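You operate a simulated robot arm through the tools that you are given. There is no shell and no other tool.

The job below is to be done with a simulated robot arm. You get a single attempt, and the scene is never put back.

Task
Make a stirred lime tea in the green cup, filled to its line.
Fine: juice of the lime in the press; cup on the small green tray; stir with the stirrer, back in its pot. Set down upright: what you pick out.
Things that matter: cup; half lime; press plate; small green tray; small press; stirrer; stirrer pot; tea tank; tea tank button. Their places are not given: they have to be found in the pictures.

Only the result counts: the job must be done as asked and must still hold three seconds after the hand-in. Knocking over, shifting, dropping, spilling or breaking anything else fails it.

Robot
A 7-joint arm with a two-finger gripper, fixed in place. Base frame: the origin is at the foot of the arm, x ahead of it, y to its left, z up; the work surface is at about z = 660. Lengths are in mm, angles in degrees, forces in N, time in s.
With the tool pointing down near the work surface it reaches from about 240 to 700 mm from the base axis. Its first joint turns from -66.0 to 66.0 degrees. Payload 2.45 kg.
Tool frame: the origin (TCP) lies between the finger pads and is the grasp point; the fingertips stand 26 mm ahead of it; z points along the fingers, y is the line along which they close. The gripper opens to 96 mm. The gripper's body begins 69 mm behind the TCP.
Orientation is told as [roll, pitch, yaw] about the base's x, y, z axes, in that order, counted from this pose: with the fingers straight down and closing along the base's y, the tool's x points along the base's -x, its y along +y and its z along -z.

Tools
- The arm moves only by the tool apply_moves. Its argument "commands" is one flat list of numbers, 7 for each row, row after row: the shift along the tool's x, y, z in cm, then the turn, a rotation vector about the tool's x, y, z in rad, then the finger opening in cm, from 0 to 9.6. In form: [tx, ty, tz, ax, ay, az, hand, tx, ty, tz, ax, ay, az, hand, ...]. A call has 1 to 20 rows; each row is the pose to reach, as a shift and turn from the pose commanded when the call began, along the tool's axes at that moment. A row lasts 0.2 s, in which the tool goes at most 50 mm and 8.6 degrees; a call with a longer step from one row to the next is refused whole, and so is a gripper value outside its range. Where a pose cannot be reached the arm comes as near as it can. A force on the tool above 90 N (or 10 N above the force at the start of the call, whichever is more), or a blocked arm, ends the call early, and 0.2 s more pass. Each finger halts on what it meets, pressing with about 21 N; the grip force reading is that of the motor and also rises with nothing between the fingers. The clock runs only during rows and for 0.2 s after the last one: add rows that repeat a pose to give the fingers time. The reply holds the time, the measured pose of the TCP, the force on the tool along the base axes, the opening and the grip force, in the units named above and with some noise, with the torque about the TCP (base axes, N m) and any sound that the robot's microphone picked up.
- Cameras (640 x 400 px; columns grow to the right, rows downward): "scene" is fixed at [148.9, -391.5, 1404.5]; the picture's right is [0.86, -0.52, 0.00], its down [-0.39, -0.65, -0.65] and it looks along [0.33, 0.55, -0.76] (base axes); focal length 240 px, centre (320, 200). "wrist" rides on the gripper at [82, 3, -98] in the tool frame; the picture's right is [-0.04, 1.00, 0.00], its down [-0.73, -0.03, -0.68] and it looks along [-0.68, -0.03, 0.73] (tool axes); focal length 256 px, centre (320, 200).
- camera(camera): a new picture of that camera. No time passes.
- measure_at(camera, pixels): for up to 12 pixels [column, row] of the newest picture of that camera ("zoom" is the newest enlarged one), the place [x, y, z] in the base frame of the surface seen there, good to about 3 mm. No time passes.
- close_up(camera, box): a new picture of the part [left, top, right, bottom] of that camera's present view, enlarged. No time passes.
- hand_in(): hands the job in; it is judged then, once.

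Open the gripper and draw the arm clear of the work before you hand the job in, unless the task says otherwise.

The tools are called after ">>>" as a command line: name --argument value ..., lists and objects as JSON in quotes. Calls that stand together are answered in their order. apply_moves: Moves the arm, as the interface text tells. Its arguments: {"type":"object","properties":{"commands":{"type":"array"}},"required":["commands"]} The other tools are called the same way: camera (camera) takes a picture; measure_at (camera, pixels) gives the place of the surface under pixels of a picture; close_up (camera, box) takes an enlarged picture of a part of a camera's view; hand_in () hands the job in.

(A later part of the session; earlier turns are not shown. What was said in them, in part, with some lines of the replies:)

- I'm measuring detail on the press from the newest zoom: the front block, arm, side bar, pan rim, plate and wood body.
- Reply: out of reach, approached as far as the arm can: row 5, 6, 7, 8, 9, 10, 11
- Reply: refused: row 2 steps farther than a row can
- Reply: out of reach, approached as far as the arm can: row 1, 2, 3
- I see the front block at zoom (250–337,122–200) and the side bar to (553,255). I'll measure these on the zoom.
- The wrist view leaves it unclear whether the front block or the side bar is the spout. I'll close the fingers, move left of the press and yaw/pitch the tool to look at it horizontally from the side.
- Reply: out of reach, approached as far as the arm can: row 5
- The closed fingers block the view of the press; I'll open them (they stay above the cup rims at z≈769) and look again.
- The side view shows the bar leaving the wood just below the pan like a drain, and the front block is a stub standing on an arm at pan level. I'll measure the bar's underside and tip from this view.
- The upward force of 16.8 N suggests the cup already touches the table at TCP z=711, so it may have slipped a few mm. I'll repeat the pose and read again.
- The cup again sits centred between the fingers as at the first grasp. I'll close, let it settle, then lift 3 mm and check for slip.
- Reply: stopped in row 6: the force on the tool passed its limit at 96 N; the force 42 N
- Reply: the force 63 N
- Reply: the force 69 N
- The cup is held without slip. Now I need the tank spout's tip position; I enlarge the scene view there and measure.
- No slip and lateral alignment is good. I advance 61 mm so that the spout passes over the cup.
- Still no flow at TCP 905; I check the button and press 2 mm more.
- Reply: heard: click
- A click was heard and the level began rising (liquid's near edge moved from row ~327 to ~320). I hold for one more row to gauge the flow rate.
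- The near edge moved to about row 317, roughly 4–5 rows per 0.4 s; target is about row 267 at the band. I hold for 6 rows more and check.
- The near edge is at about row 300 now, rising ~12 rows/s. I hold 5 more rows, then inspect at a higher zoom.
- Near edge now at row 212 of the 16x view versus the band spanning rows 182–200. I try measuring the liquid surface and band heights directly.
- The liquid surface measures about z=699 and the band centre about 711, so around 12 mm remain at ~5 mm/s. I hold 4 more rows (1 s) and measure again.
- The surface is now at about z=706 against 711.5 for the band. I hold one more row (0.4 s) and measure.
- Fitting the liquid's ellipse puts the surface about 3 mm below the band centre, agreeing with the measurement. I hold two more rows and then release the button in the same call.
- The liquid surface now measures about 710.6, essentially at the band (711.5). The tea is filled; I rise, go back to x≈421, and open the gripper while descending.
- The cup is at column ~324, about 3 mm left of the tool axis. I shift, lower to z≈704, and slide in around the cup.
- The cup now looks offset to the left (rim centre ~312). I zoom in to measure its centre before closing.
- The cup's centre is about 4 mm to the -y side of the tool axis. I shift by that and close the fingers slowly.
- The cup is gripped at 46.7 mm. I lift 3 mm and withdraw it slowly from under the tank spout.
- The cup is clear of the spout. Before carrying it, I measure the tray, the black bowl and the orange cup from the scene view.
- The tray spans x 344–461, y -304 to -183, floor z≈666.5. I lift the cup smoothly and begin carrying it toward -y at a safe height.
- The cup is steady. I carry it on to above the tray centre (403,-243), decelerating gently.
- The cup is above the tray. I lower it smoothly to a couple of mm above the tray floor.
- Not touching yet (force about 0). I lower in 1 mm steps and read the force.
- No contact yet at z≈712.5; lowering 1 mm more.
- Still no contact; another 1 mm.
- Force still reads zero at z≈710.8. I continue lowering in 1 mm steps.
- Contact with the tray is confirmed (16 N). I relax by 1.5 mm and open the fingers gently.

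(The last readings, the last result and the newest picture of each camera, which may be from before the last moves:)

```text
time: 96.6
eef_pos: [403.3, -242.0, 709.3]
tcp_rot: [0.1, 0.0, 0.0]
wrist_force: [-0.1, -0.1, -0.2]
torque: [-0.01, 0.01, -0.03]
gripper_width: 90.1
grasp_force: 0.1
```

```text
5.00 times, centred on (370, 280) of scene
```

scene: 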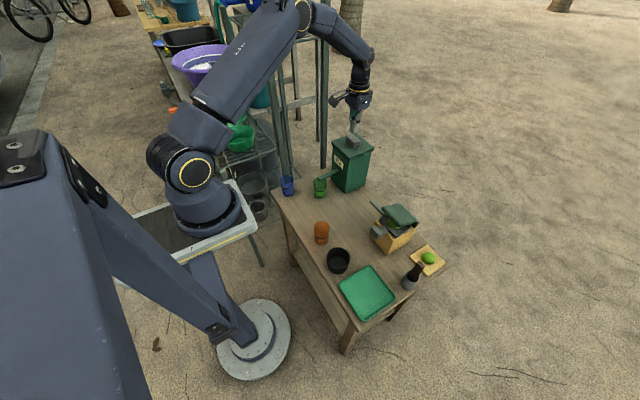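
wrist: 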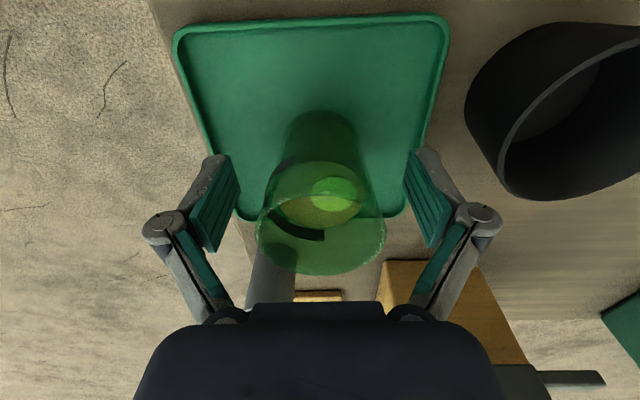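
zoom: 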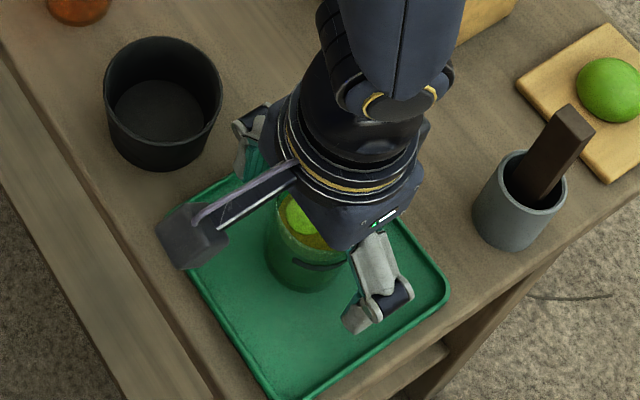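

The cup stands upright on the tray. I rise straight up, then move near the stirrer pot to view it from above.

>>> apply_moves --commands '[0, 0, -1.5, 0, 0, 0, 9.0, 0, 0, -4, 0, 0, 0, 9.0, 0, 0, -8, 0, 0, 0, 9.0, 0, 0, -12, 0, 0, 0, 9.0, 0, 0, -16, 0, 0, 0, 9.0, 0, 0, -19, 0, 0, 0, 9.0, -2, -1.5, -20.5, 0, 0, 0, 8.0, -4, -3, -20.5, 0, 0, 0, 7.0, -5.7, -4.1, -20.5, 0, 0, 0, 6.0, -5.7, -4.1, -20.5, 0, 0, 0, 6.0]'

>>> camera --camera "wrist"

>>> close_up --camera "scene" --box '[330, 240, 430, 320]'

```text
time: 98.8
eef_pos: [462.3, -284.7, 913.9]
tcp_rot: [0.0, 0.0, 0.0]
wrist_force: [0.9, -0.2, -1.5]
torque: [0.0, -0.02, 0.03]
gripper_width: 60.1
grasp_force: 0.1
```

```text
taken
```

wrist: 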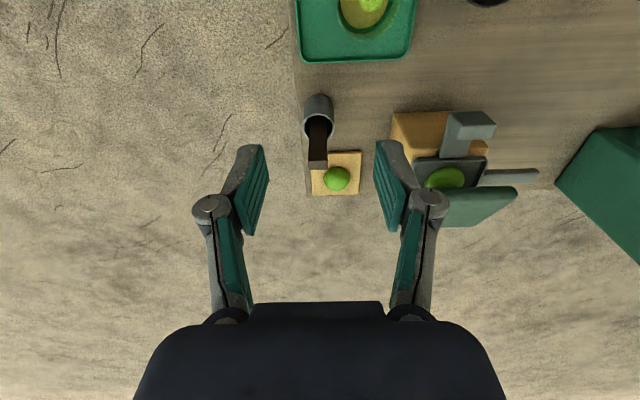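

```text
5.00 times, centred on (380, 280) of scene
```

zoom: 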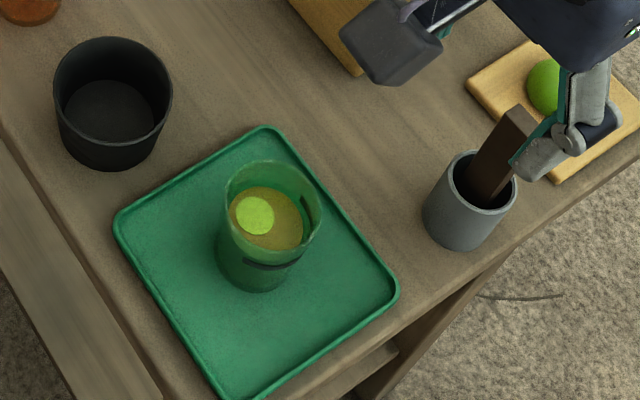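

The cup is upright on the tray with a green unmixed patch. I now enlarge the stirrer and its pot in both views to find its axis.

>>> close_up --camera "wrist" --box '[290, 85, 370, 185]'

>>> measure_at --camera "zoom" --pixels '[[265, 325], [265, 310], [245, 325], [285, 325], [265, 290], [265, 240], [262, 200], [250, 200], [280, 200], [265, 160], [230, 185], [305, 185]]'

>>> close_up --camera "scene" --box '[392, 250, 432, 295]'

>>> measure_at --camera "zoom" --pixels '[[350, 85], [320, 110], [370, 110], [330, 75], [300, 160], [330, 170], [280, 210], [310, 230], [220, 200], [350, 250], [270, 150], [280, 265]]'

```text
4.00 times, centred on (330, 135) of wrist
```

zoom: 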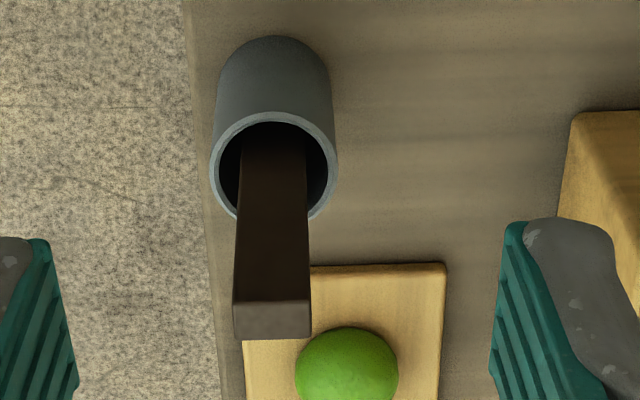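

```text
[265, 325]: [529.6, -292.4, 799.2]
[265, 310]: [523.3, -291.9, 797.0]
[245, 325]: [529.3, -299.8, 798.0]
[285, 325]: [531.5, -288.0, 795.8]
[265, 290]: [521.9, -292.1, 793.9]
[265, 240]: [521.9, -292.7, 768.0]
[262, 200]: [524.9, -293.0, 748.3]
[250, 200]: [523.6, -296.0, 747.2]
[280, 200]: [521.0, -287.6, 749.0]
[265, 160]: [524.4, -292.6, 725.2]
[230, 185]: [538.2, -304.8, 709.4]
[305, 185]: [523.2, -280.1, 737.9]
```

```text
8.89 times, centred on (412, 272) of scene
```

zoom: 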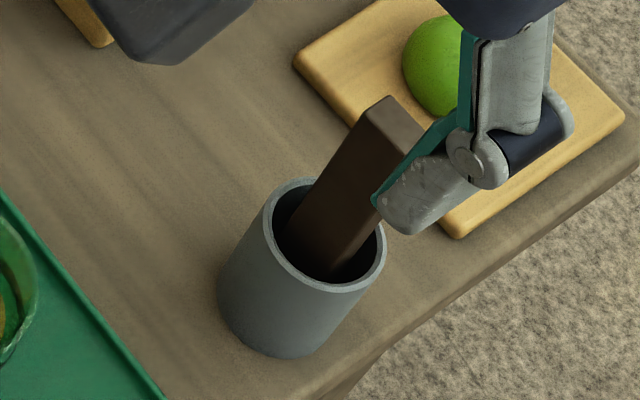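

```text
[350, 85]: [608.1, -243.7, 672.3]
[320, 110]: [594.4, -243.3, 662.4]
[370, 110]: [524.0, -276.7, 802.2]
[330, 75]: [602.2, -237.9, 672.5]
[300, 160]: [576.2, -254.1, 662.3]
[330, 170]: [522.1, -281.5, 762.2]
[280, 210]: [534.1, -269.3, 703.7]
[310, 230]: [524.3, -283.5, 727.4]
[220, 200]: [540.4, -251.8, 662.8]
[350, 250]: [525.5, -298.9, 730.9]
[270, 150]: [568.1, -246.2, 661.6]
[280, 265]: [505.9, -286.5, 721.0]
```

The stirrer is a vertical bar about 19 mm wide (y) and 11 mm thick at (527.5,-288), top z≈800. I move above it and descend to just over its top to check alignment.

>>> apply_moves --commands '[-2, -0.1, 0, 0, 0, 0, 6.0, -4.5, -0.2, 0, 0, 0, 0, 6.0, -6.5, -0.3, 0, 0, 0, 0, 6.0, -6.5, -0.3, 3, 0, 0, 0, 6.0, -6.5, -0.3, 6, 0, 0, 0, 6.0, -6.5, -0.3, 7.8, 0, 0, 0, 6.0, -6.5, -0.3, 7.8, 0, 0, 0, 6.0]'

>>> camera --camera "wrist"

>>> close_up --camera "scene" --box '[380, 235, 450, 295]'

```text
time: 100.4
eef_pos: [528.6, -287.5, 836.1]
tcp_rot: [0.0, 0.1, 0.0]
wrist_force: [-0.4, -0.5, -0.8]
torque: [0.04, -0.01, 0.0]
gripper_width: 59.9
grasp_force: 0.0
```

```text
taken
```

wrist: 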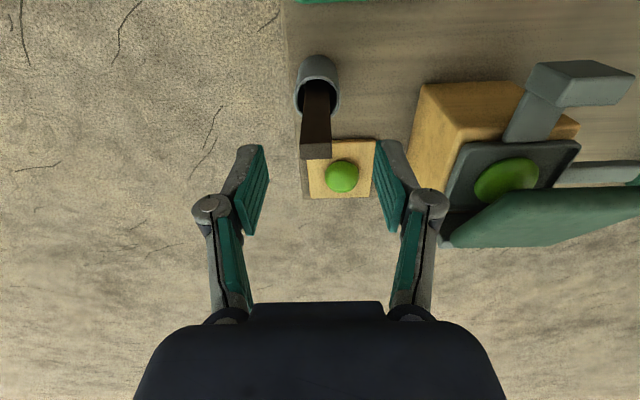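

```text
6.67 times, centred on (415, 265) of scene
```

zoom: 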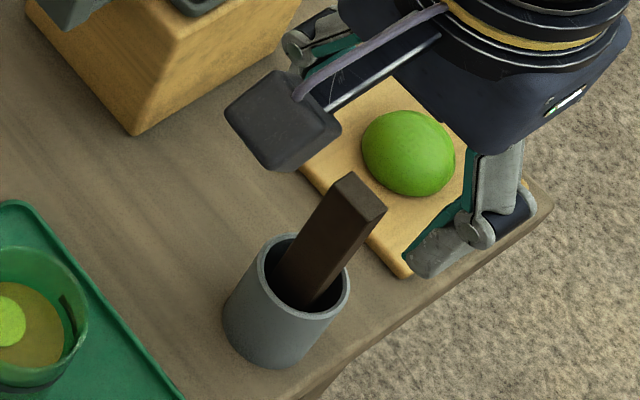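

I compare the stirrer's top face with the tool axis (expected about (320,148)); zooming for accuracy.

>>> close_up --camera "wrist" --box '[280, 110, 360, 170]'

>>> measure_at --camera "zoom" --pixels '[[210, 345], [370, 345], [290, 290], [290, 380], [290, 345], [290, 250], [210, 380], [370, 380]]'

```text
6.67 times, centred on (320, 140) of wrist
```

zoom: 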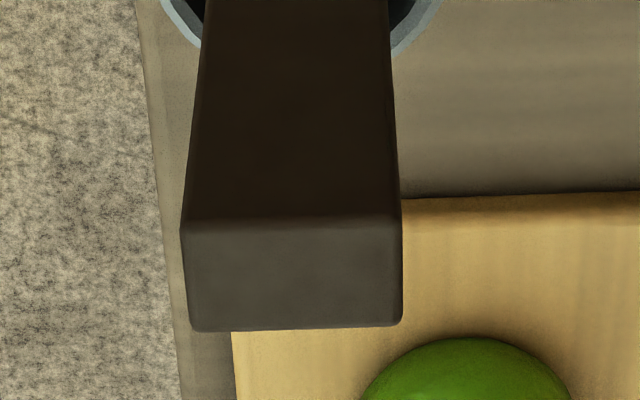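

```text
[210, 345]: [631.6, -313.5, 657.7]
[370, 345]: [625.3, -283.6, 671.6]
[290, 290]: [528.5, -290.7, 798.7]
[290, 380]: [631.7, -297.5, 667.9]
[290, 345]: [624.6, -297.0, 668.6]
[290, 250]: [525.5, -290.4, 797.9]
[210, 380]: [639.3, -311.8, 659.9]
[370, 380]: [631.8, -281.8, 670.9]
```

The stirrer top is centred 2.8 mm to -y and 2.4 mm to +x of the tool axis. I correct and descend to z≈787.

>>> apply_moves --commands '[-0.2, -0.28, 0, 0, 0, 0, 6.0, -0.2, -0.28, 1.5, 0, 0, 0, 6.0, -0.2, -0.28, 3.2, 0, 0, 0, 6.0, -0.2, -0.28, 4.9, 0, 0, 0, 6.0, -0.2, -0.28, 4.9, 0, 0, 0, 6.0]'

>>> camera --camera "wrist"

>>> close_up --camera "scene" --box '[380, 235, 450, 295]'

```text
time: 101.6
eef_pos: [528.6, -289.4, 786.9]
tcp_rot: [0.1, 0.0, 0.0]
wrist_force: [0.3, -0.1, -0.7]
torque: [0.01, -0.01, 0.02]
gripper_width: 59.8
grasp_force: 0.0
```

```text
taken
```

wrist: 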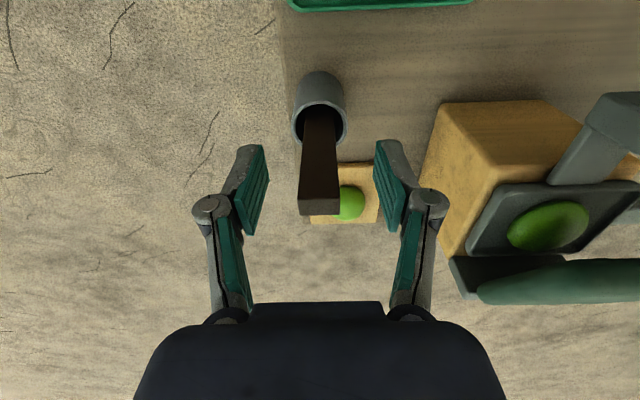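

```text
6.67 times, centred on (415, 265) of scene
```

zoom: 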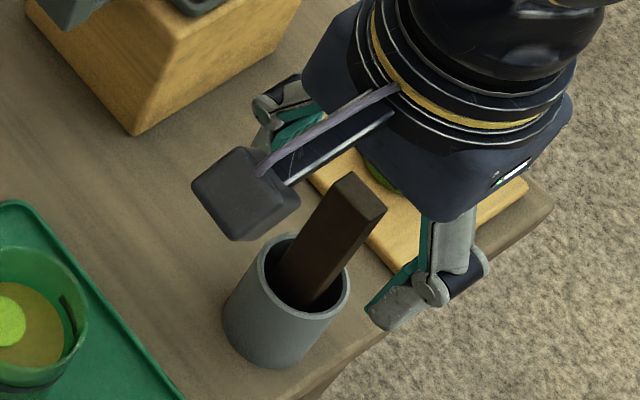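

The stirrer is centred between the fingers. I close on it.

>>> apply_moves --commands '[0, 0, 0, 0, 0, 0, 4.5, 0, 0, 0, 0, 0, 0, 3.2, 0, 0, 0, 0, 0, 0, 2.3, 0, 0, 0, 0, 0, 0, 1.5, 0, 0, 0, 0, 0, 0, 0.5, 0, 0, 0, 0, 0, 0, 0.5]'

>>> camera --camera "wrist"

>>> close_up --camera "scene" --box '[380, 235, 450, 295]'

```text
time: 103.0
eef_pos: [527.6, -288.7, 786.0]
tcp_rot: [0.0, 0.1, 0.0]
wrist_force: [-0.3, -0.3, -0.2]
torque: [0.05, 0.0, -0.01]
gripper_width: 18.7
grasp_force: 21.2
```

```text
taken
```

wrist: 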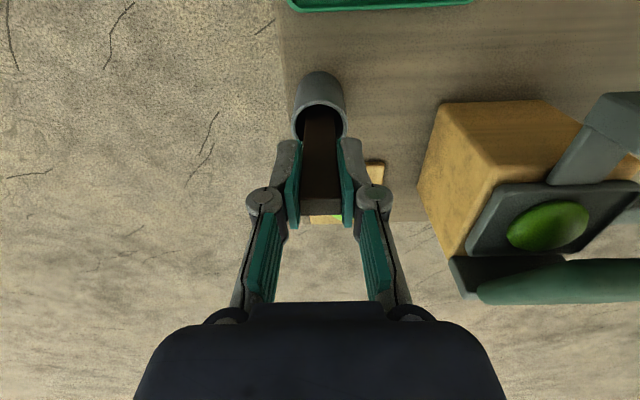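

```text
6.67 times, centred on (415, 265) of scene
```

zoom: 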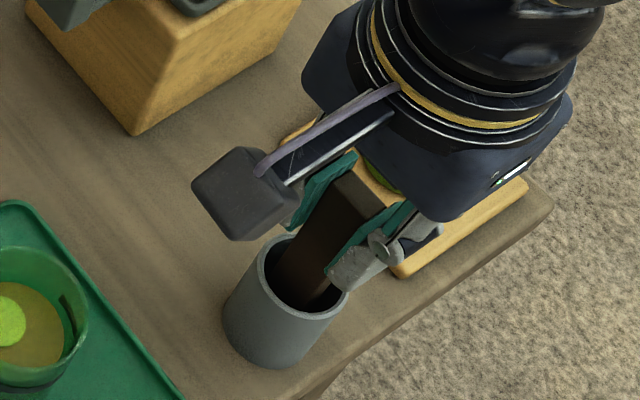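

The stirrer is gripped at 18.7 mm. I lift it straight up out of the pot by 130 mm.

>>> apply_moves --commands '[0, 0, -0.5, 0, 0, 0, 0.5, 0, 0, -1.5, 0, 0, 0, 0.5, 0, 0, -3, 0, 0, 0, 0.5, 0, 0, -5, 0, 0, 0, 0.5, 0, 0, -7, 0, 0, 0, 0.5, 0, 0, -9, 0, 0, 0, 0.5, 0, 0, -11, 0, 0, 0, 0.5, 0, 0, -12.5, 0, 0, 0, 0.5, 0, 0, -13, 0, 0, 0, 0.5, 0, 0, -13, 0, 0, 0, 0.5]'

>>> camera --camera "wrist"

>>> close_up --camera "scene" --box '[340, 220, 450, 310]'

```text
time: 105.2
eef_pos: [528.7, -288.6, 917.4]
tcp_rot: [0.0, 0.0, 0.0]
wrist_force: [-0.2, 0.3, -0.1]
torque: [0.01, -0.02, 0.0]
gripper_width: 18.7
grasp_force: 20.8
```

```text
taken
```

wrist: 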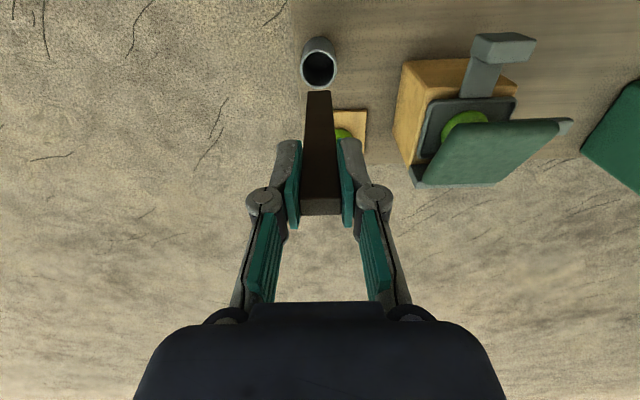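

```text
4.44 times, centred on (395, 265) of scene
```

zoom: 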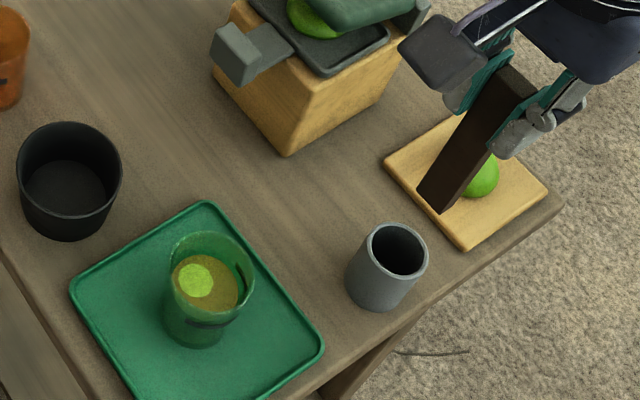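

The stirrer is out; its lower end is ~113 mm below the TCP. I move above the cup's centre (405,-242) and lower until its end is just above the rim.

>>> apply_moves --commands '[1.0, 0.4, 0, 0, 0, 0, 0.5, 3.0, 1.15, 0, 0, 0, 0, 0.5, 5.5, 2.1, 0, 0, 0, 0, 0.5, 8.0, 3.0, 0, 0, 0, 0, 0.5, 10.5, 3.95, 0, 0, 0, 0, 0.5, 12.0, 4.5, 0, 0, 0, 0, 0.5, 12.4, 4.66, 0, 0, 0, 0, 0.5, 12.4, 4.66, 1.5, 0, 0, 0, 0.5, 12.4, 4.66, 3.5, 0, 0, 0, 0.5, 12.4, 4.66, 4.5, 0, 0, 0, 0.5, 12.4, 4.66, 4.5, 0, 0, 0, 0.5]'

>>> camera --camera "wrist"

>>> close_up --camera "scene" --box '[330, 230, 410, 310]'

```text
time: 107.6
eef_pos: [405.3, -242.2, 873.7]
tcp_rot: [0.0, 0.1, 0.0]
wrist_force: [0.4, 0.6, -0.2]
torque: [-0.02, -0.01, 0.02]
gripper_width: 18.8
grasp_force: 21.0
```

```text
taken
```

wrist: 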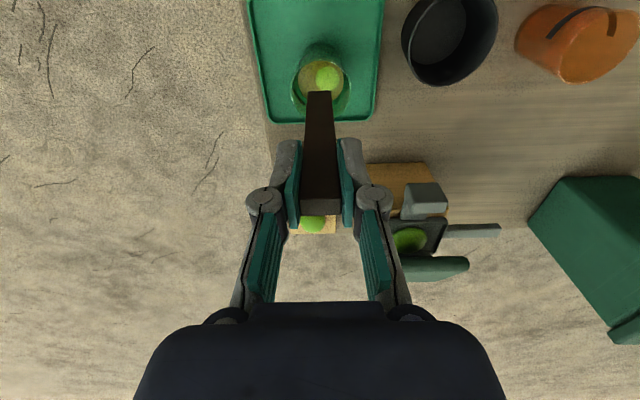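

```text
5.00 times, centred on (370, 270) of scene
```

zoom: 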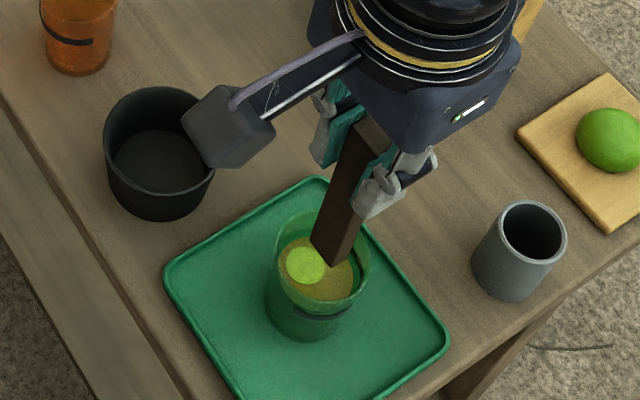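

The stirrer hangs over the cup. I zoom in to verify its lower end is centred over the rim.

>>> close_up --camera "wrist" --box '[276, 35, 366, 130]'

>>> close_up --camera "scene" --box '[355, 255, 385, 290]'

```text
4.21 times, centred on (321, 82) of wrist
```

zoom: 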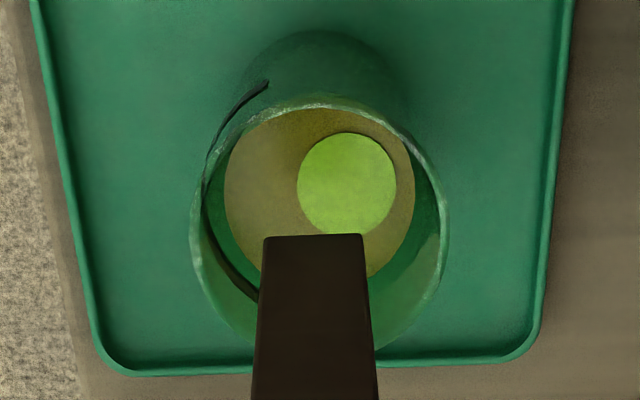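

```text
11.43 times, centred on (370, 272) of scene
```

zoom: 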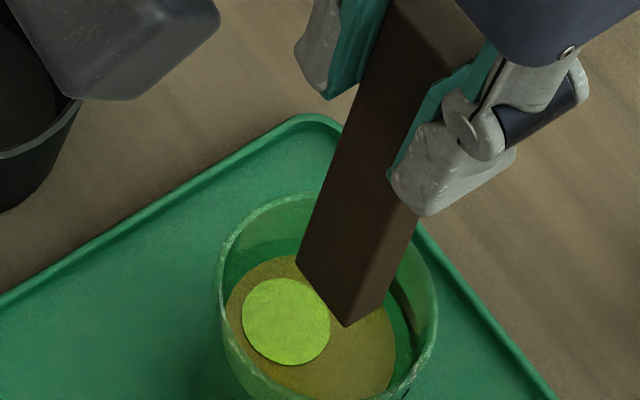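

The end is nearly centred (about 2–3 mm off). I correct by 2 mm in x and y and lower the stirrer partway, below the rim.

>>> apply_moves --commands '[-0.2, 0.2, 0.3, 0, 0, 0, 0.5, -0.2, 0.2, 1.0, 0, 0, 0, 0.5, -0.2, 0.2, 2.0, 0, 0, 0, 0.5, -0.2, 0.2, 3.0, 0, 0, 0, 0.5, -0.2, 0.2, 3.5, 0, 0, 0, 0.5, -0.2, 0.2, 3.5, 0, 0, 0, 0.5]'

>>> camera --camera "wrist"

>>> close_up --camera "scene" --box '[355, 255, 385, 290]'

```text
time: 109.0
eef_pos: [405.0, -241.4, 836.3]
tcp_rot: [0.0, 0.0, 0.0]
wrist_force: [0.5, -0.6, -0.2]
torque: [0.01, -0.03, -0.01]
gripper_width: 18.9
grasp_force: 20.6
```

```text
taken
```

wrist: 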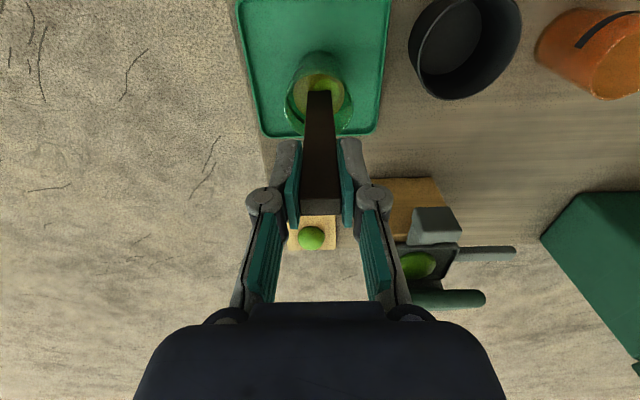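

```text
11.43 times, centred on (370, 272) of scene
```

zoom: 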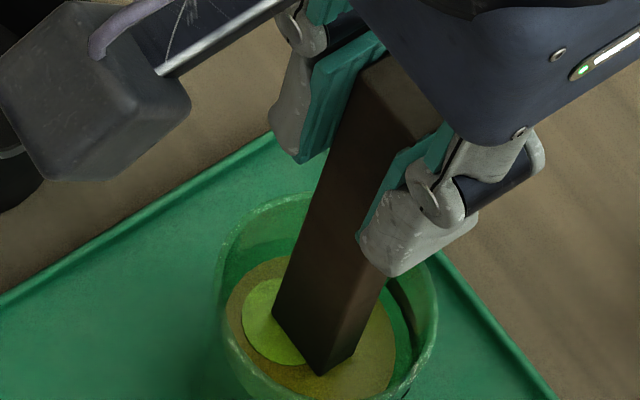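

The stirrer is inside the rim and centred. I lower it on into the tea so that its end is ~12 mm above the cup floor.

>>> apply_moves --commands '[0, 0, 0.5, 0, 0, 0, 0.5, 0, 0, 1.2, 0, 0, 0, 0.5, 0, 0, 2.0, 0, 0, 0, 0.5, 0, 0, 2.8, 0, 0, 0, 0.5, 0, 0, 3.5, 0, 0, 0, 0.5, 0, 0, 3.9, 0, 0, 0, 0.5, 0, 0, 3.9, 0, 0, 0, 0.5]'

>>> camera --camera "wrist"

>>> close_up --camera "scene" --box '[355, 255, 385, 290]'

```text
time: 110.6
eef_pos: [406.5, -240.4, 797.3]
tcp_rot: [0.0, 0.0, 0.0]
wrist_force: [0.8, 0.6, 0.3]
torque: [0.0, 0.01, -0.01]
gripper_width: 18.9
grasp_force: 20.8
```

```text
taken
```

wrist: 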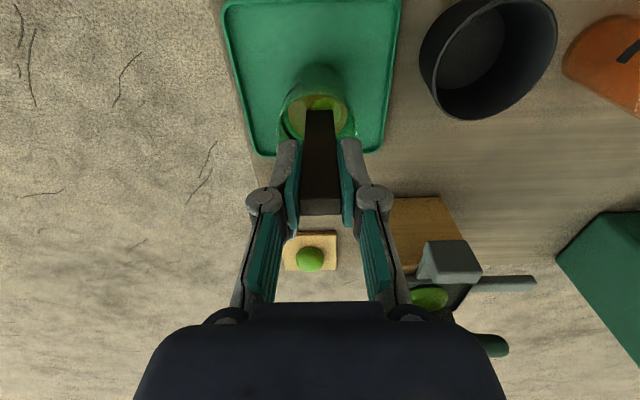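

```text
11.43 times, centred on (370, 272) of scene
```

zoom: 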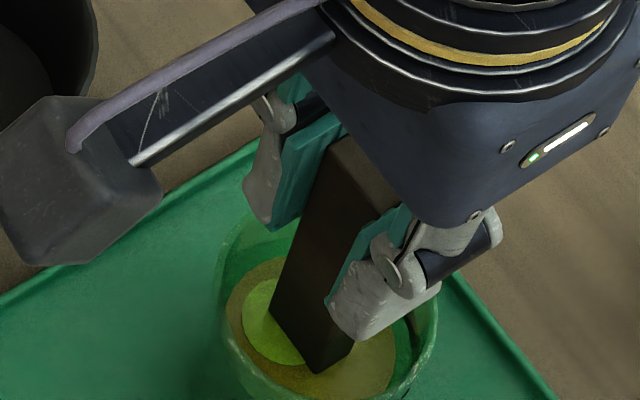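

The stirrer is in the tea with its end near z=684. I now stir with circles of 5 mm radius, two turns.

>>> apply_moves --commands '[0.5, 0, 0, 0, 0, 0, 0.5, 0.35, 0.35, 0, 0, 0, 0, 0.5, 0, 0.5, 0, 0, 0, 0, 0.5, -0.35, 0.35, 0, 0, 0, 0, 0.5, -0.5, 0, 0, 0, 0, 0, 0.5, -0.35, -0.35, 0, 0, 0, 0, 0.5, 0, -0.5, 0, 0, 0, 0, 0.5, 0.35, -0.35, 0, 0, 0, 0, 0.5, 0.5, 0, 0, 0, 0, 0, 0.5, 0.35, 0.35, 0, 0, 0, 0, 0.5, 0, 0.5, 0, 0, 0, 0, 0.5, -0.35, 0.35, 0, 0, 0, 0, 0.5, -0.5, 0, 0, 0, 0, 0, 0.5, -0.35, -0.35, 0, 0, 0, 0, 0.5, 0, -0.5, 0, 0, 0, 0, 0.5, 0.35, -0.35, 0, 0, 0, 0, 0.5, 0, 0, 0, 0, 0, 0, 0.5]'

>>> camera --camera "wrist"

>>> close_up --camera "scene" --box '[355, 255, 385, 290]'

```text
time: 114.2
eef_pos: [405.0, -240.4, 797.7]
tcp_rot: [0.0, 0.0, -0.1]
wrist_force: [-0.2, 0.5, 0.0]
torque: [0.02, 0.01, -0.02]
gripper_width: 18.7
grasp_force: 20.8
```

```text
taken
```

wrist: 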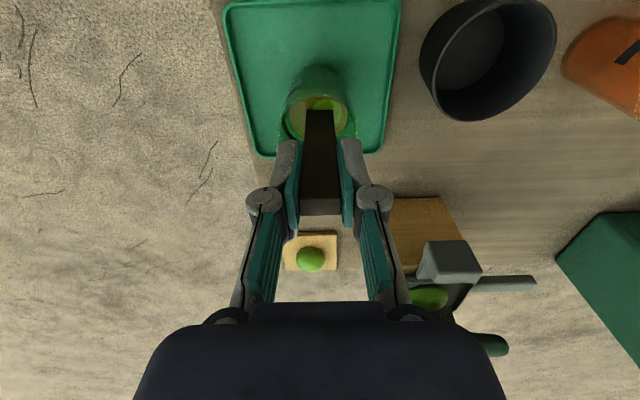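

```text
11.43 times, centred on (370, 272) of scene
```

zoom: 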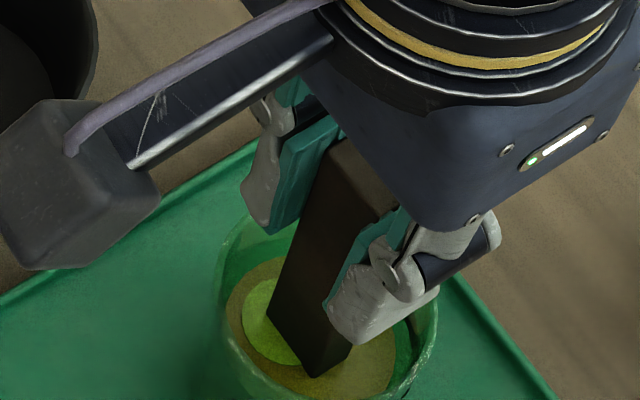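

The patch is still faintly visible. I stir faster and a bit wider (6 mm radius, three turns).

>>> apply_moves --commands '[0.6, 0, 0, 0, 0, 0, 0.5, 0.3, 0.52, 0, 0, 0, 0, 0.5, -0.3, 0.52, 0, 0, 0, 0, 0.5, -0.6, 0, 0, 0, 0, 0, 0.5, -0.3, -0.52, 0, 0, 0, 0, 0.5, 0.3, -0.52, 0, 0, 0, 0, 0.5, 0.6, 0, 0, 0, 0, 0, 0.5, 0.3, 0.52, 0, 0, 0, 0, 0.5, -0.3, 0.52, 0, 0, 0, 0, 0.5, -0.6, 0, 0, 0, 0, 0, 0.5, -0.3, -0.52, 0, 0, 0, 0, 0.5, 0.3, -0.52, 0, 0, 0, 0, 0.5, 0.6, 0, 0, 0, 0, 0, 0.5, 0.3, 0.52, 0, 0, 0, 0, 0.5, -0.3, 0.52, 0, 0, 0, 0, 0.5, -0.6, 0, 0, 0, 0, 0, 0.5, -0.3, -0.52, 0, 0, 0, 0, 0.5, 0.3, -0.52, 0, 0, 0, 0, 0.5, 0.6, 0, 0, 0, 0, 0, 0.5, 0, 0, 0, 0, 0, 0, 0.5]'

>>> close_up --camera "scene" --box '[355, 255, 385, 290]'

```text
time: 118.4
eef_pos: [405.9, -240.4, 797.6]
tcp_rot: [0.1, -0.1, 0.0]
wrist_force: [0.5, 0.7, -0.7]
torque: [-0.01, 0.02, 0.01]
gripper_width: 18.9
grasp_force: 21.1
```

```text
11.43 times, centred on (370, 272) of scene
```

zoom: 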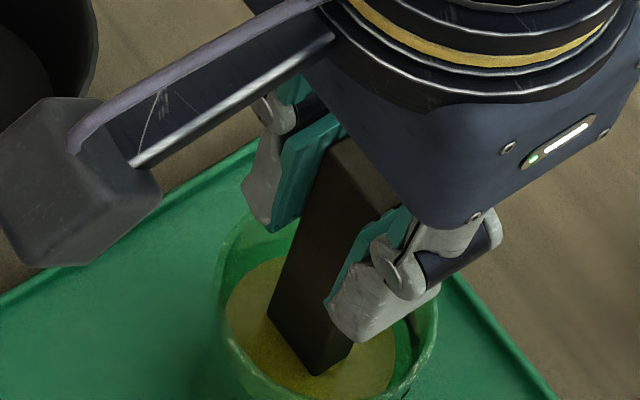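

The green patch is gone and the colour is uniform. I add two more turns to be thorough.

>>> apply_moves --commands '[0.6, 0, 0, 0, 0, 0, 0.5, 0.3, 0.52, 0, 0, 0, 0, 0.5, -0.3, 0.52, 0, 0, 0, 0, 0.5, -0.6, 0, 0, 0, 0, 0, 0.5, -0.3, -0.52, 0, 0, 0, 0, 0.5, 0.3, -0.52, 0, 0, 0, 0, 0.5, 0.6, 0, 0, 0, 0, 0, 0.5, 0.3, 0.52, 0, 0, 0, 0, 0.5, -0.3, 0.52, 0, 0, 0, 0, 0.5, -0.6, 0, 0, 0, 0, 0, 0.5, -0.3, -0.52, 0, 0, 0, 0, 0.5, 0.3, -0.52, 0, 0, 0, 0, 0.5, 0.3, 0, 0, 0, 0, 0, 0.5, 0, 0, 0, 0, 0, 0, 0.5, 0, 0, 0, 0, 0, 0, 0.5]'

>>> close_up --camera "scene" --box '[345, 245, 395, 295]'

```text
time: 121.6
eef_pos: [406.9, -241.1, 799.0]
tcp_rot: [0.0, 0.0, 0.1]
wrist_force: [0.0, 0.5, -0.5]
torque: [0.0, 0.04, 0.01]
gripper_width: 19.0
grasp_force: 20.2
```

```text
8.00 times, centred on (370, 270) of scene
```

zoom: 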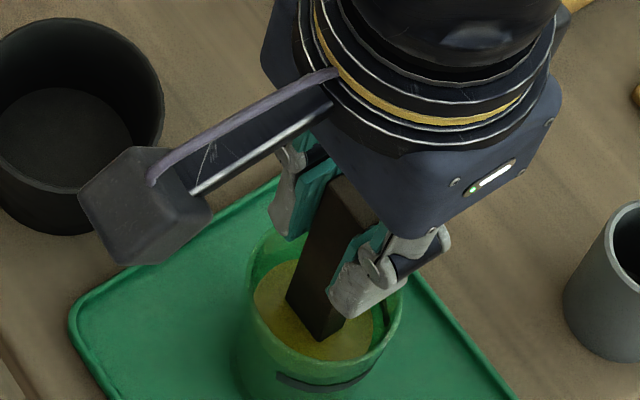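

The drink is uniformly mixed. I lift the stirrer slowly, pausing just above the liquid to let it drain, then up clear of the rim.

>>> apply_moves --commands '[0, 0, -0.4, 0, 0, 0, 0.5, 0, 0, -1.0, 0, 0, 0, 0.5, 0, 0, -1.8, 0, 0, 0, 0.5, 0, 0, -2.6, 0, 0, 0, 0.5, 0, 0, -3.4, 0, 0, 0, 0.5, 0, 0, -4.0, 0, 0, 0, 0.5, 0, 0, -4.2, 0, 0, 0, 0.5, 0, 0, -4.2, 0, 0, 0, 0.5, 0, 0, -4.2, 0, 0, 0, 0.5, 0, 0, -4.2, 0, 0, 0, 0.5, 0, 0, -4.2, 0, 0, 0, 0.5, 0, 0, -4.8, 0, 0, 0, 0.5, 0, 0, -6.0, 0, 0, 0, 0.5, 0, 0, -7.5, 0, 0, 0, 0.5, 0, 0, -9.5, 0, 0, 0, 0.5, 0, 0, -11.3, 0, 0, 0, 0.5, 0, 0, -12, 0, 0, 0, 0.5, 0, 0, -12, 0, 0, 0, 0.5]'

>>> camera --camera "wrist"

>>> close_up --camera "scene" --box '[340, 220, 430, 310]'

```text
time: 125.4
eef_pos: [404.6, -242.1, 918.9]
tcp_rot: [0.0, 0.0, -0.1]
wrist_force: [0.5, 0.5, -0.5]
torque: [0.0, 0.03, 0.01]
gripper_width: 18.9
grasp_force: 21.0
```

```text
taken
```

wrist: 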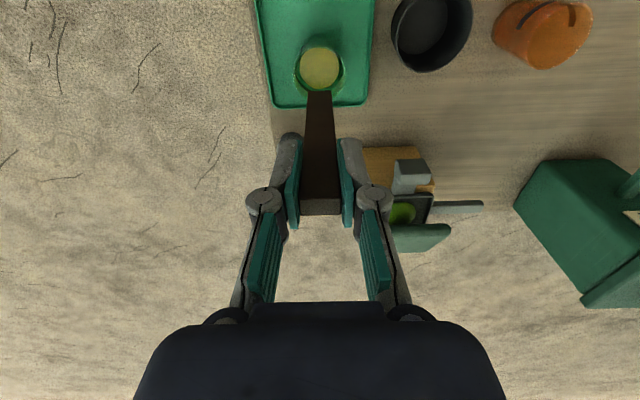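

```text
4.44 times, centred on (385, 265) of scene
```

zoom: 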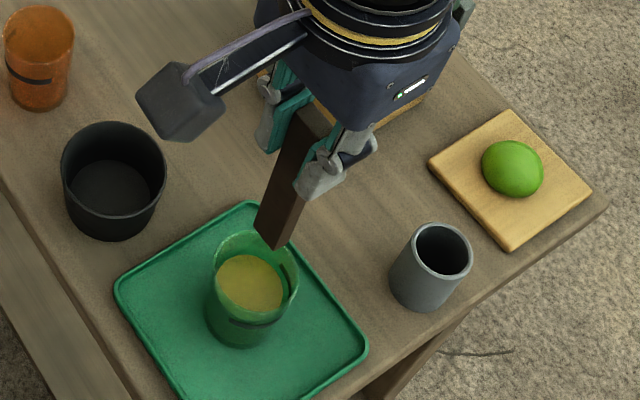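

The drink looks evenly mixed. I carry the stirrer back exactly over the pot by reversing the earlier shift (net 12.2 cm in x and 4.86 cm in y).

>>> apply_moves --commands '[-0.8, -0.32, 0, 0, 0, 0, 0.5, -2.4, -0.96, 0, 0, 0, 0, 0.5, -4.4, -1.75, 0, 0, 0, 0, 0.5, -6.4, -2.55, 0, 0, 0, 0, 0.5, -8.4, -3.35, 0, 0, 0, 0, 0.5, -10.4, -4.14, 0, 0, 0, 0, 0.5, -11.8, -4.7, 0, 0, 0, 0, 0.5, -12.2, -4.86, 0, 0, 0, 0, 0.5, -12.2, -4.86, 0, 0, 0, 0, 0.5, -12.2, -4.86, 2, 0, 0, 0, 0.5, -12.2, -4.86, 4, 0, 0, 0, 0.5, -12.2, -4.86, 6, 0, 0, 0, 0.5, -12.2, -4.86, 6, 0, 0, 0, 0.5]'

>>> camera --camera "wrist"

>>> close_up --camera "scene" --box '[390, 245, 430, 295]'

```text
time: 128.2
eef_pos: [529.0, -287.3, 857.4]
tcp_rot: [0.0, 0.0, 0.0]
wrist_force: [0.1, -0.3, 0.3]
torque: [0.01, 0.0, 0.0]
gripper_width: 19.1
grasp_force: 21.1
```

```text
taken
```

wrist: 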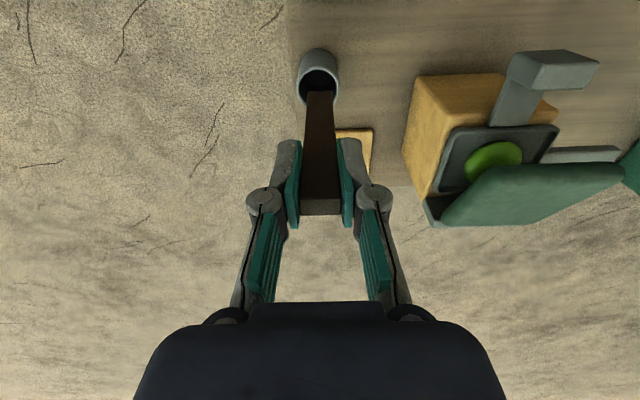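

```text
8.00 times, centred on (410, 270) of scene
```

zoom: 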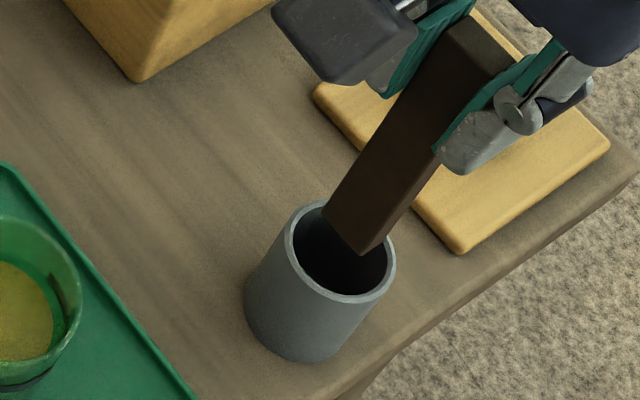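

The stirrer's end hangs ~20 mm above the pot rim. I zoom in with the wrist camera to confirm it is centred over the opening.

>>> close_up --camera "wrist" --box '[280, 40, 360, 120]'

```text
5.00 times, centred on (320, 80) of wrist
```

zoom: 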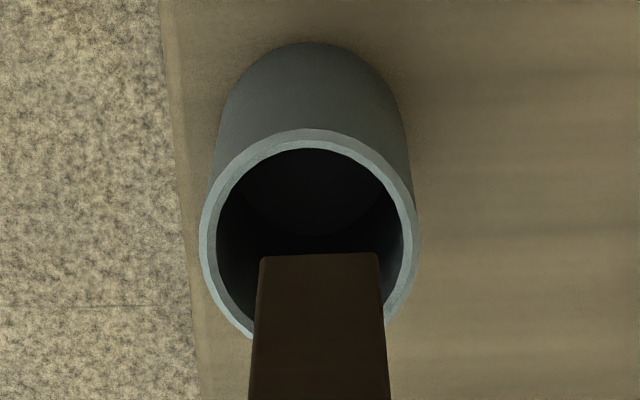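

The stirrer is centred within about 2 mm. I shift 1.5 mm in -y and lower it into the pot gently.

>>> apply_moves --commands '[0, -0.15, 0.8, 0, 0, 0, 0.5, 0, -0.15, 2.0, 0, 0, 0, 0.5, 0, -0.15, 3.2, 0, 0, 0, 0.5, 0, -0.15, 4.4, 0, 0, 0, 0.5, 0, -0.15, 5.5, 0, 0, 0, 0.5, 0, -0.15, 6.4, 0, 0, 0, 0.5, 0, -0.15, 6.8, 0, 0, 0, 0.5, 0, -0.15, 6.8, 0, 0, 0, 0.5]'

>>> camera --camera "wrist"

>>> close_up --camera "scene" --box '[390, 245, 430, 295]'

```text
time: 130.0
eef_pos: [526.9, -290.6, 789.6]
tcp_rot: [0.0, 0.0, 0.1]
wrist_force: [0.3, 0.2, 0.0]
torque: [0.06, 0.03, 0.01]
gripper_width: 18.7
grasp_force: 21.4
```

```text
taken
```

wrist: 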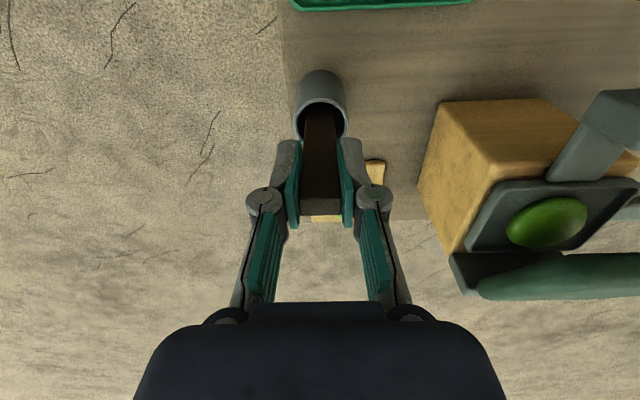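

```text
8.00 times, centred on (410, 270) of scene
```

zoom: 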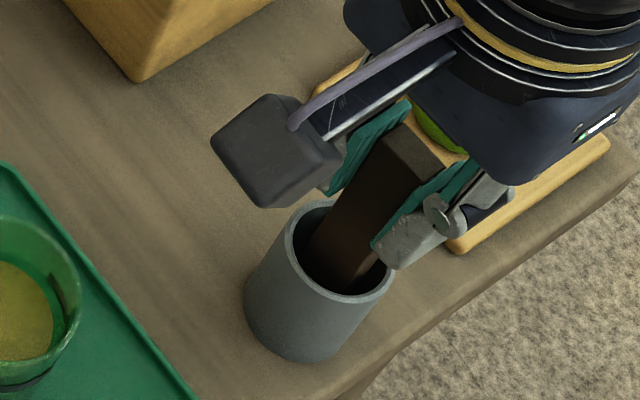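

The stirrer is nearly at its original depth without contact. I lower another 2 mm and then 1 mm steps, reading the force.

>>> apply_moves --commands '[0, 0, 0.1, 0, 0, 0, 0.5, 0, 0, 0.2, 0, 0, 0, 0.5]'

>>> apply_moves --commands '[0, 0, 0.1, 0, 0, 0, 0.5]'

```text
time: 130.6
eef_pos: [526.8, -290.8, 786.1]
tcp_rot: [0.0, 0.0, 0.1]
wrist_force: [-0.1, -0.5, 0.6]
torque: [0.02, 0.02, 0.02]
gripper_width: 18.7
grasp_force: 21.2
```

```text
time: 131.0
eef_pos: [526.6, -290.7, 787.3]
tcp_rot: [0.0, -0.1, -0.1]
wrist_force: [-0.7, 0.8, 2.6]
torque: [0.07, 0.12, 0.06]
gripper_width: 18.9
grasp_force: 21.0
```

Contact just began (2.6 N). I open the fingers slowly.

>>> apply_moves --commands '[0, 0, 0, 0, 0, 0, 1.7, 0, 0, 0, 0, 0, 0, 2.1, 0, 0, 0, 0, 0, 0, 2.6, 0, 0, 0, 0, 0, 0, 3.2, 0, 0, 0, 0, 0, 0, 4.2, 0, 0, 0, 0, 0, 0, 5.2, 0, 0, 0, 0, 0, 0, 6.0, 0, 0, 0, 0, 0, 0, 6.0]'

>>> camera --camera "wrist"

>>> close_up --camera "scene" --box '[390, 245, 430, 295]'

```text
time: 132.8
eef_pos: [528.3, -290.8, 786.4]
tcp_rot: [0.0, 0.1, 0.0]
wrist_force: [0.7, -0.2, 0.6]
torque: [-0.01, 0.04, -0.01]
gripper_width: 60.1
grasp_force: 0.0
```

```text
taken
```

wrist: 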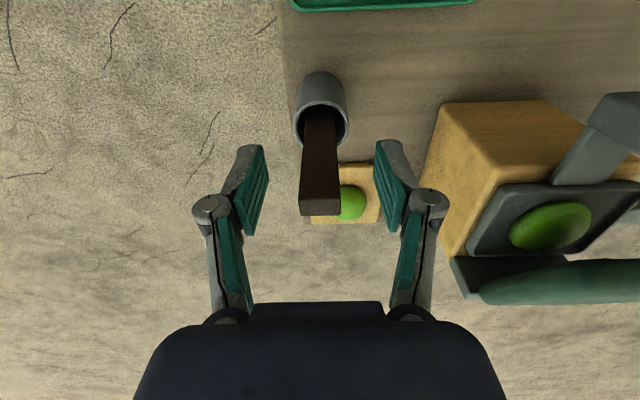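

```text
8.00 times, centred on (410, 270) of scene
```

zoom: 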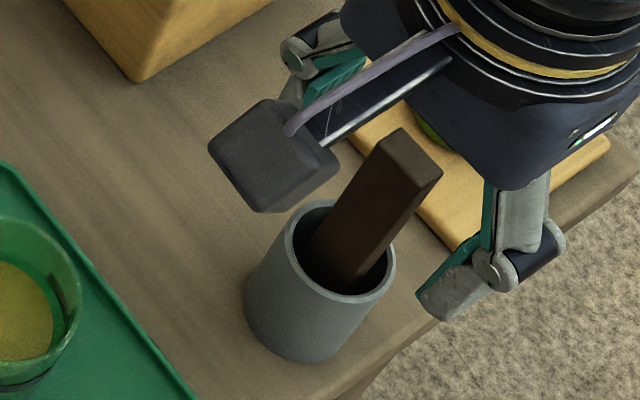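

The stirrer stands upright in its pot. I rise straight up and draw the arm back to a clear position.

>>> apply_moves --commands '[0, 0, -1.0, 0, 0, 0, 6.0, 0, 0, -3.5, 0, 0, 0, 6.0, 0, 0, -7, 0, 0, 0, 6.0, 0, 0, -11, 0, 0, 0, 6.0, 0, 0, -15, 0, 0, 0, 6.0, 0, 0, -19, 0, 0, 0, 6.0, 0, 0, -23, 0, 0, 0, 7.0, 2, 2, -26, 0, 0, 0, 8.0, 4.5, 4.5, -28, 0, 0, 0, 9.0, 7, 7.5, -29, 0, 0, 0, 9.6, 9.5, 10.5, -30, 0, 0, 0, 9.6, 12, 13.5, -31, 0, 0, 0, 9.6, 14, 16.5, -32, 0, 0, 0, 9.6, 15, 19.5, -33, 0, 0, 0, 9.6, 16, 22.5, -34, 0, 0, 0, 9.6, 16, 24, -35, 0, 0, 0, 9.6, 16, 24, -35, 0, 0, 0, 9.6]'

>>> camera --camera "scene"

>>> camera --camera "wrist"

>>> close_up --camera "scene" --box '[335, 230, 435, 310]'

>>> close_up --camera "scene" --box '[355, 258, 379, 288]'

```text
time: 136.4
eef_pos: [367.5, -50.4, 1137.6]
tcp_rot: [0.0, 0.0, 0.0]
wrist_force: [0.0, 0.3, -0.3]
torque: [-0.02, -0.02, -0.02]
gripper_width: 96.1
grasp_force: 0.1
```

```text
taken
```

scene: 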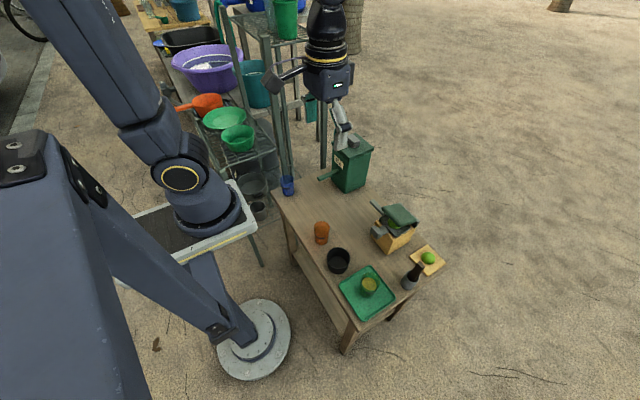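

```text
taken
```

wrist: 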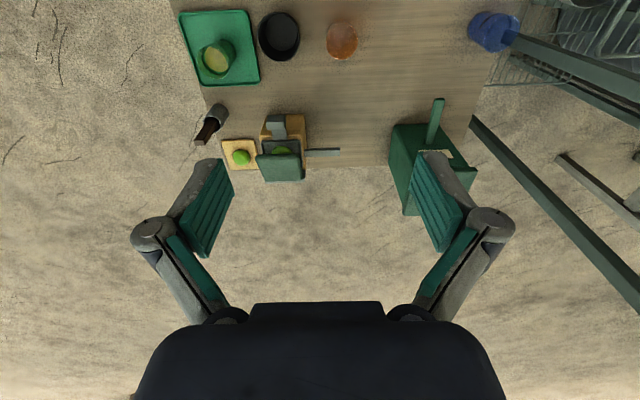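

```text
5.00 times, centred on (385, 270) of scene
```

zoom: 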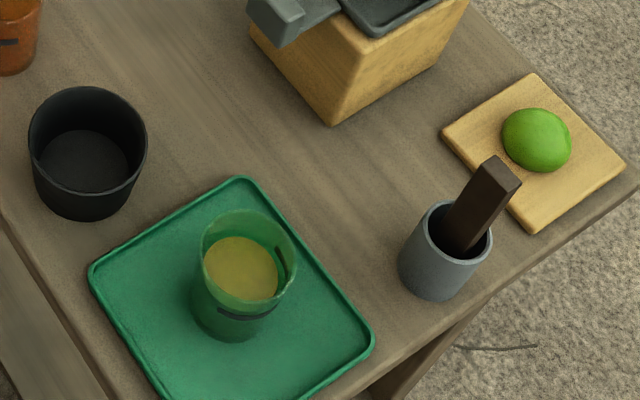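

```text
13.33 times, centred on (367, 273) of scene
```

zoom: 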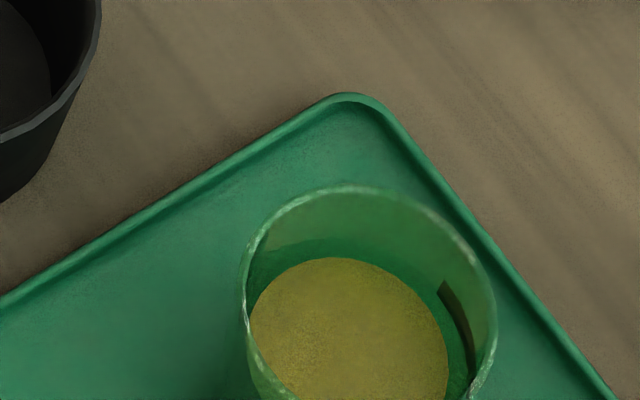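

Everything looks in order: cup on tray, stirrer in pot, orange cup, bowl, blue cup, lime and board unmoved. I verify the liquid level against the band once more.

>>> close_up --camera "scene" --box '[356, 266, 384, 292]'

>>> measure_at --camera "zoom" --pixels '[[260, 140], [300, 160], [320, 200], [280, 200], [240, 180], [340, 180], [300, 220], [260, 220], [390, 150], [300, 330], [270, 320], [340, 325]]'

```text
15.38 times, centred on (370, 279) of scene
```

zoom: 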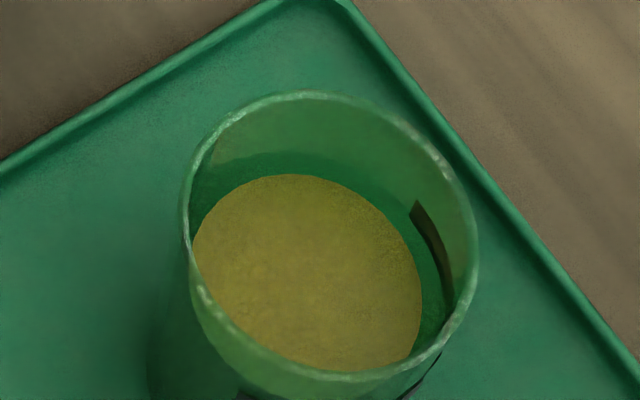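

```text
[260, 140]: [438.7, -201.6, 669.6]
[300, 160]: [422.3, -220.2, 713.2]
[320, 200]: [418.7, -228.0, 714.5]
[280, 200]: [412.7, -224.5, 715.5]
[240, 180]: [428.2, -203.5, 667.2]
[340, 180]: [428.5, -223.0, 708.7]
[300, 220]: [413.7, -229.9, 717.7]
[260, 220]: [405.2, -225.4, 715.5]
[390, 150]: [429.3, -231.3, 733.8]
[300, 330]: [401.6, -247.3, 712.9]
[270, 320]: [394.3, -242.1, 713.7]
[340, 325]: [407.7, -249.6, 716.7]
```

The liquid measures about z=715 now. I measure the band at the cup's present position for comparison.

>>> close_up --camera "scene" --box '[354, 278, 384, 303]'

```text
16.00 times, centred on (369, 290) of scene
```

zoom: 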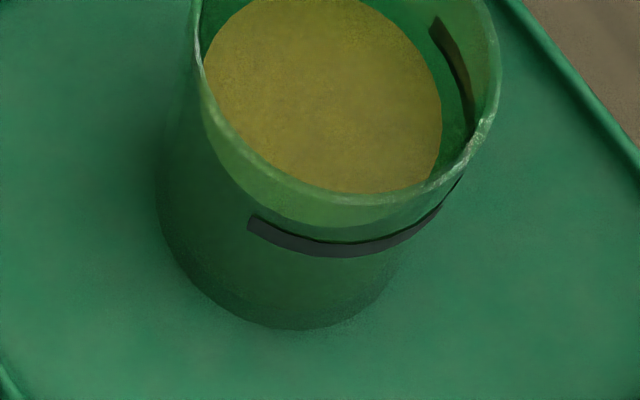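

>>> measure_at --camera "zoom" --pixels '[[262, 228], [280, 238], [300, 245], [320, 250], [345, 252], [375, 245], [400, 234], [300, 100], [330, 60], [280, 60], [360, 120], [320, 150]]'

>>> measure_at --camera "zoom" --pixels '[[340, 244], [340, 249], [340, 254], [320, 243], [320, 253], [300, 90], [340, 90], [380, 100], [250, 80], [300, 30], [60, 200], [560, 250]]'

```text
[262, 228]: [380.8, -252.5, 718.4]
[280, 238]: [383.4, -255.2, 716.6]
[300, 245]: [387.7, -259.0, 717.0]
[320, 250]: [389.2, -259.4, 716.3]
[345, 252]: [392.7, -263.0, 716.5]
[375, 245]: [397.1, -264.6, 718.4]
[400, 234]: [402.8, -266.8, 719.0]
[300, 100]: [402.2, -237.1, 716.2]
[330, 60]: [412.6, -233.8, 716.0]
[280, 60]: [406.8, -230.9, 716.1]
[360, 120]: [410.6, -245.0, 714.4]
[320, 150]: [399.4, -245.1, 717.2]
```

```text
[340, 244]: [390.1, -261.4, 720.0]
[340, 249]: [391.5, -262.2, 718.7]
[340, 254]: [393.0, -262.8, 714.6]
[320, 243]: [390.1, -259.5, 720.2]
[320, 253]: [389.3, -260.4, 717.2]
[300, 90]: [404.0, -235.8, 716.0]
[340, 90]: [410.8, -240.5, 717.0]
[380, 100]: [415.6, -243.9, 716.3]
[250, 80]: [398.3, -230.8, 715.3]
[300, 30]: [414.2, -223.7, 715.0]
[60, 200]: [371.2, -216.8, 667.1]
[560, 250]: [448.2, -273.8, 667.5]
```

The band centre is ~717.5 and the liquid ~716, i.e. within the band. I do a last check that the press, tank, and other items have not shifted compared to the first close-ups.

>>> close_up --camera "scene" --box '[360, 195, 440, 260]'

>>> close_up --camera "scene" --box '[260, 120, 460, 245]'

>>> close_up --camera "scene" --box '[300, 220, 460, 320]'

```text
6.15 times, centred on (400, 228) of scene
```

zoom: 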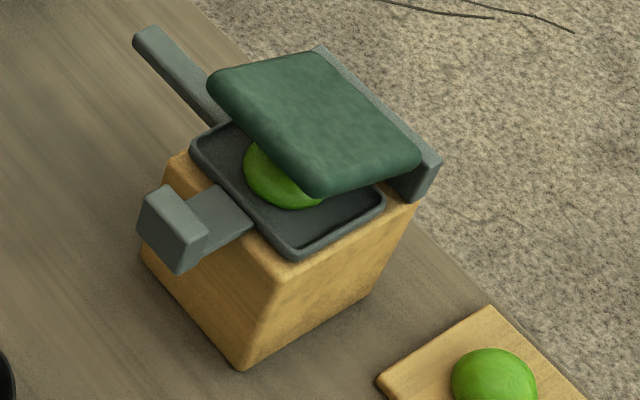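

```text
3.20 times, centred on (360, 182) of scene
```

zoom: 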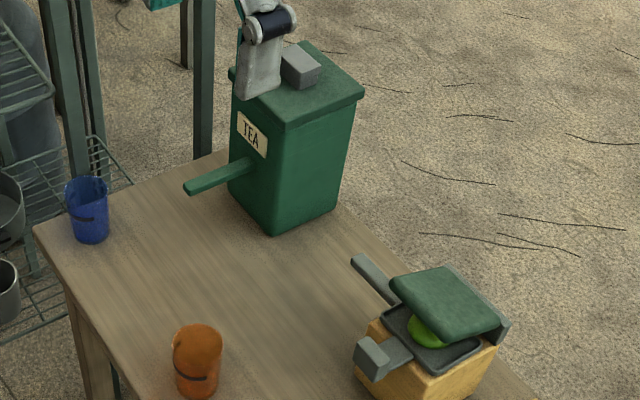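

```text
4.00 times, centred on (380, 270) of scene
```

zoom: 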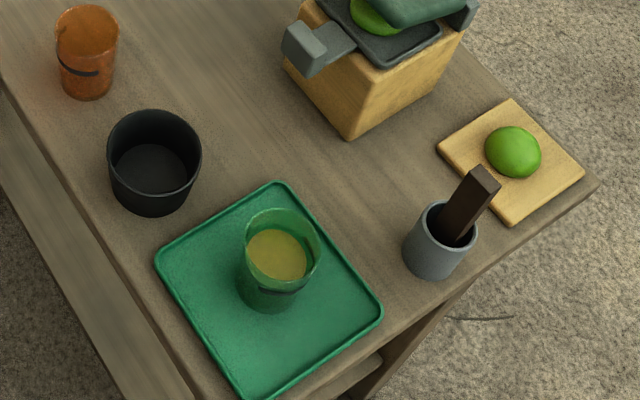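

All the other items sit where they were at the start. The cup is upright on the tray, mixed and filled to its line, the stirrer is back in its pot, and the gripper is open and clear, so I hand in.

>>> hand_in

```text
The job is handed in.
```

The lime tea is made and handed in; the judge's result has not come back, so I can't confirm it passed.

- **Drink:** I pressed the lime that was already in the press and left the spare lime on the board alone. I topped the cup up with tea and stirred until the colour was even.
- **Fill level:** the surface measured about 1.4 mm below the middle of the black line, which is still within the line's thickness. I did not go back to top it up.
- **Cup:** it stands upright in the middle of the small green tray.
- **Stirrer:** it is back in its pot, standing as before.
- **Other items:** nothing had moved in the last pictures compared with the first ones, apart from the pressed lime.
- **Arm:** the gripper is open and drawn clear of the work.

On the first lift the empty cup slid about 13 mm down in the grip. I set it on the table and gripped it again, and it did not slip noticeably after that. I saw no spills.
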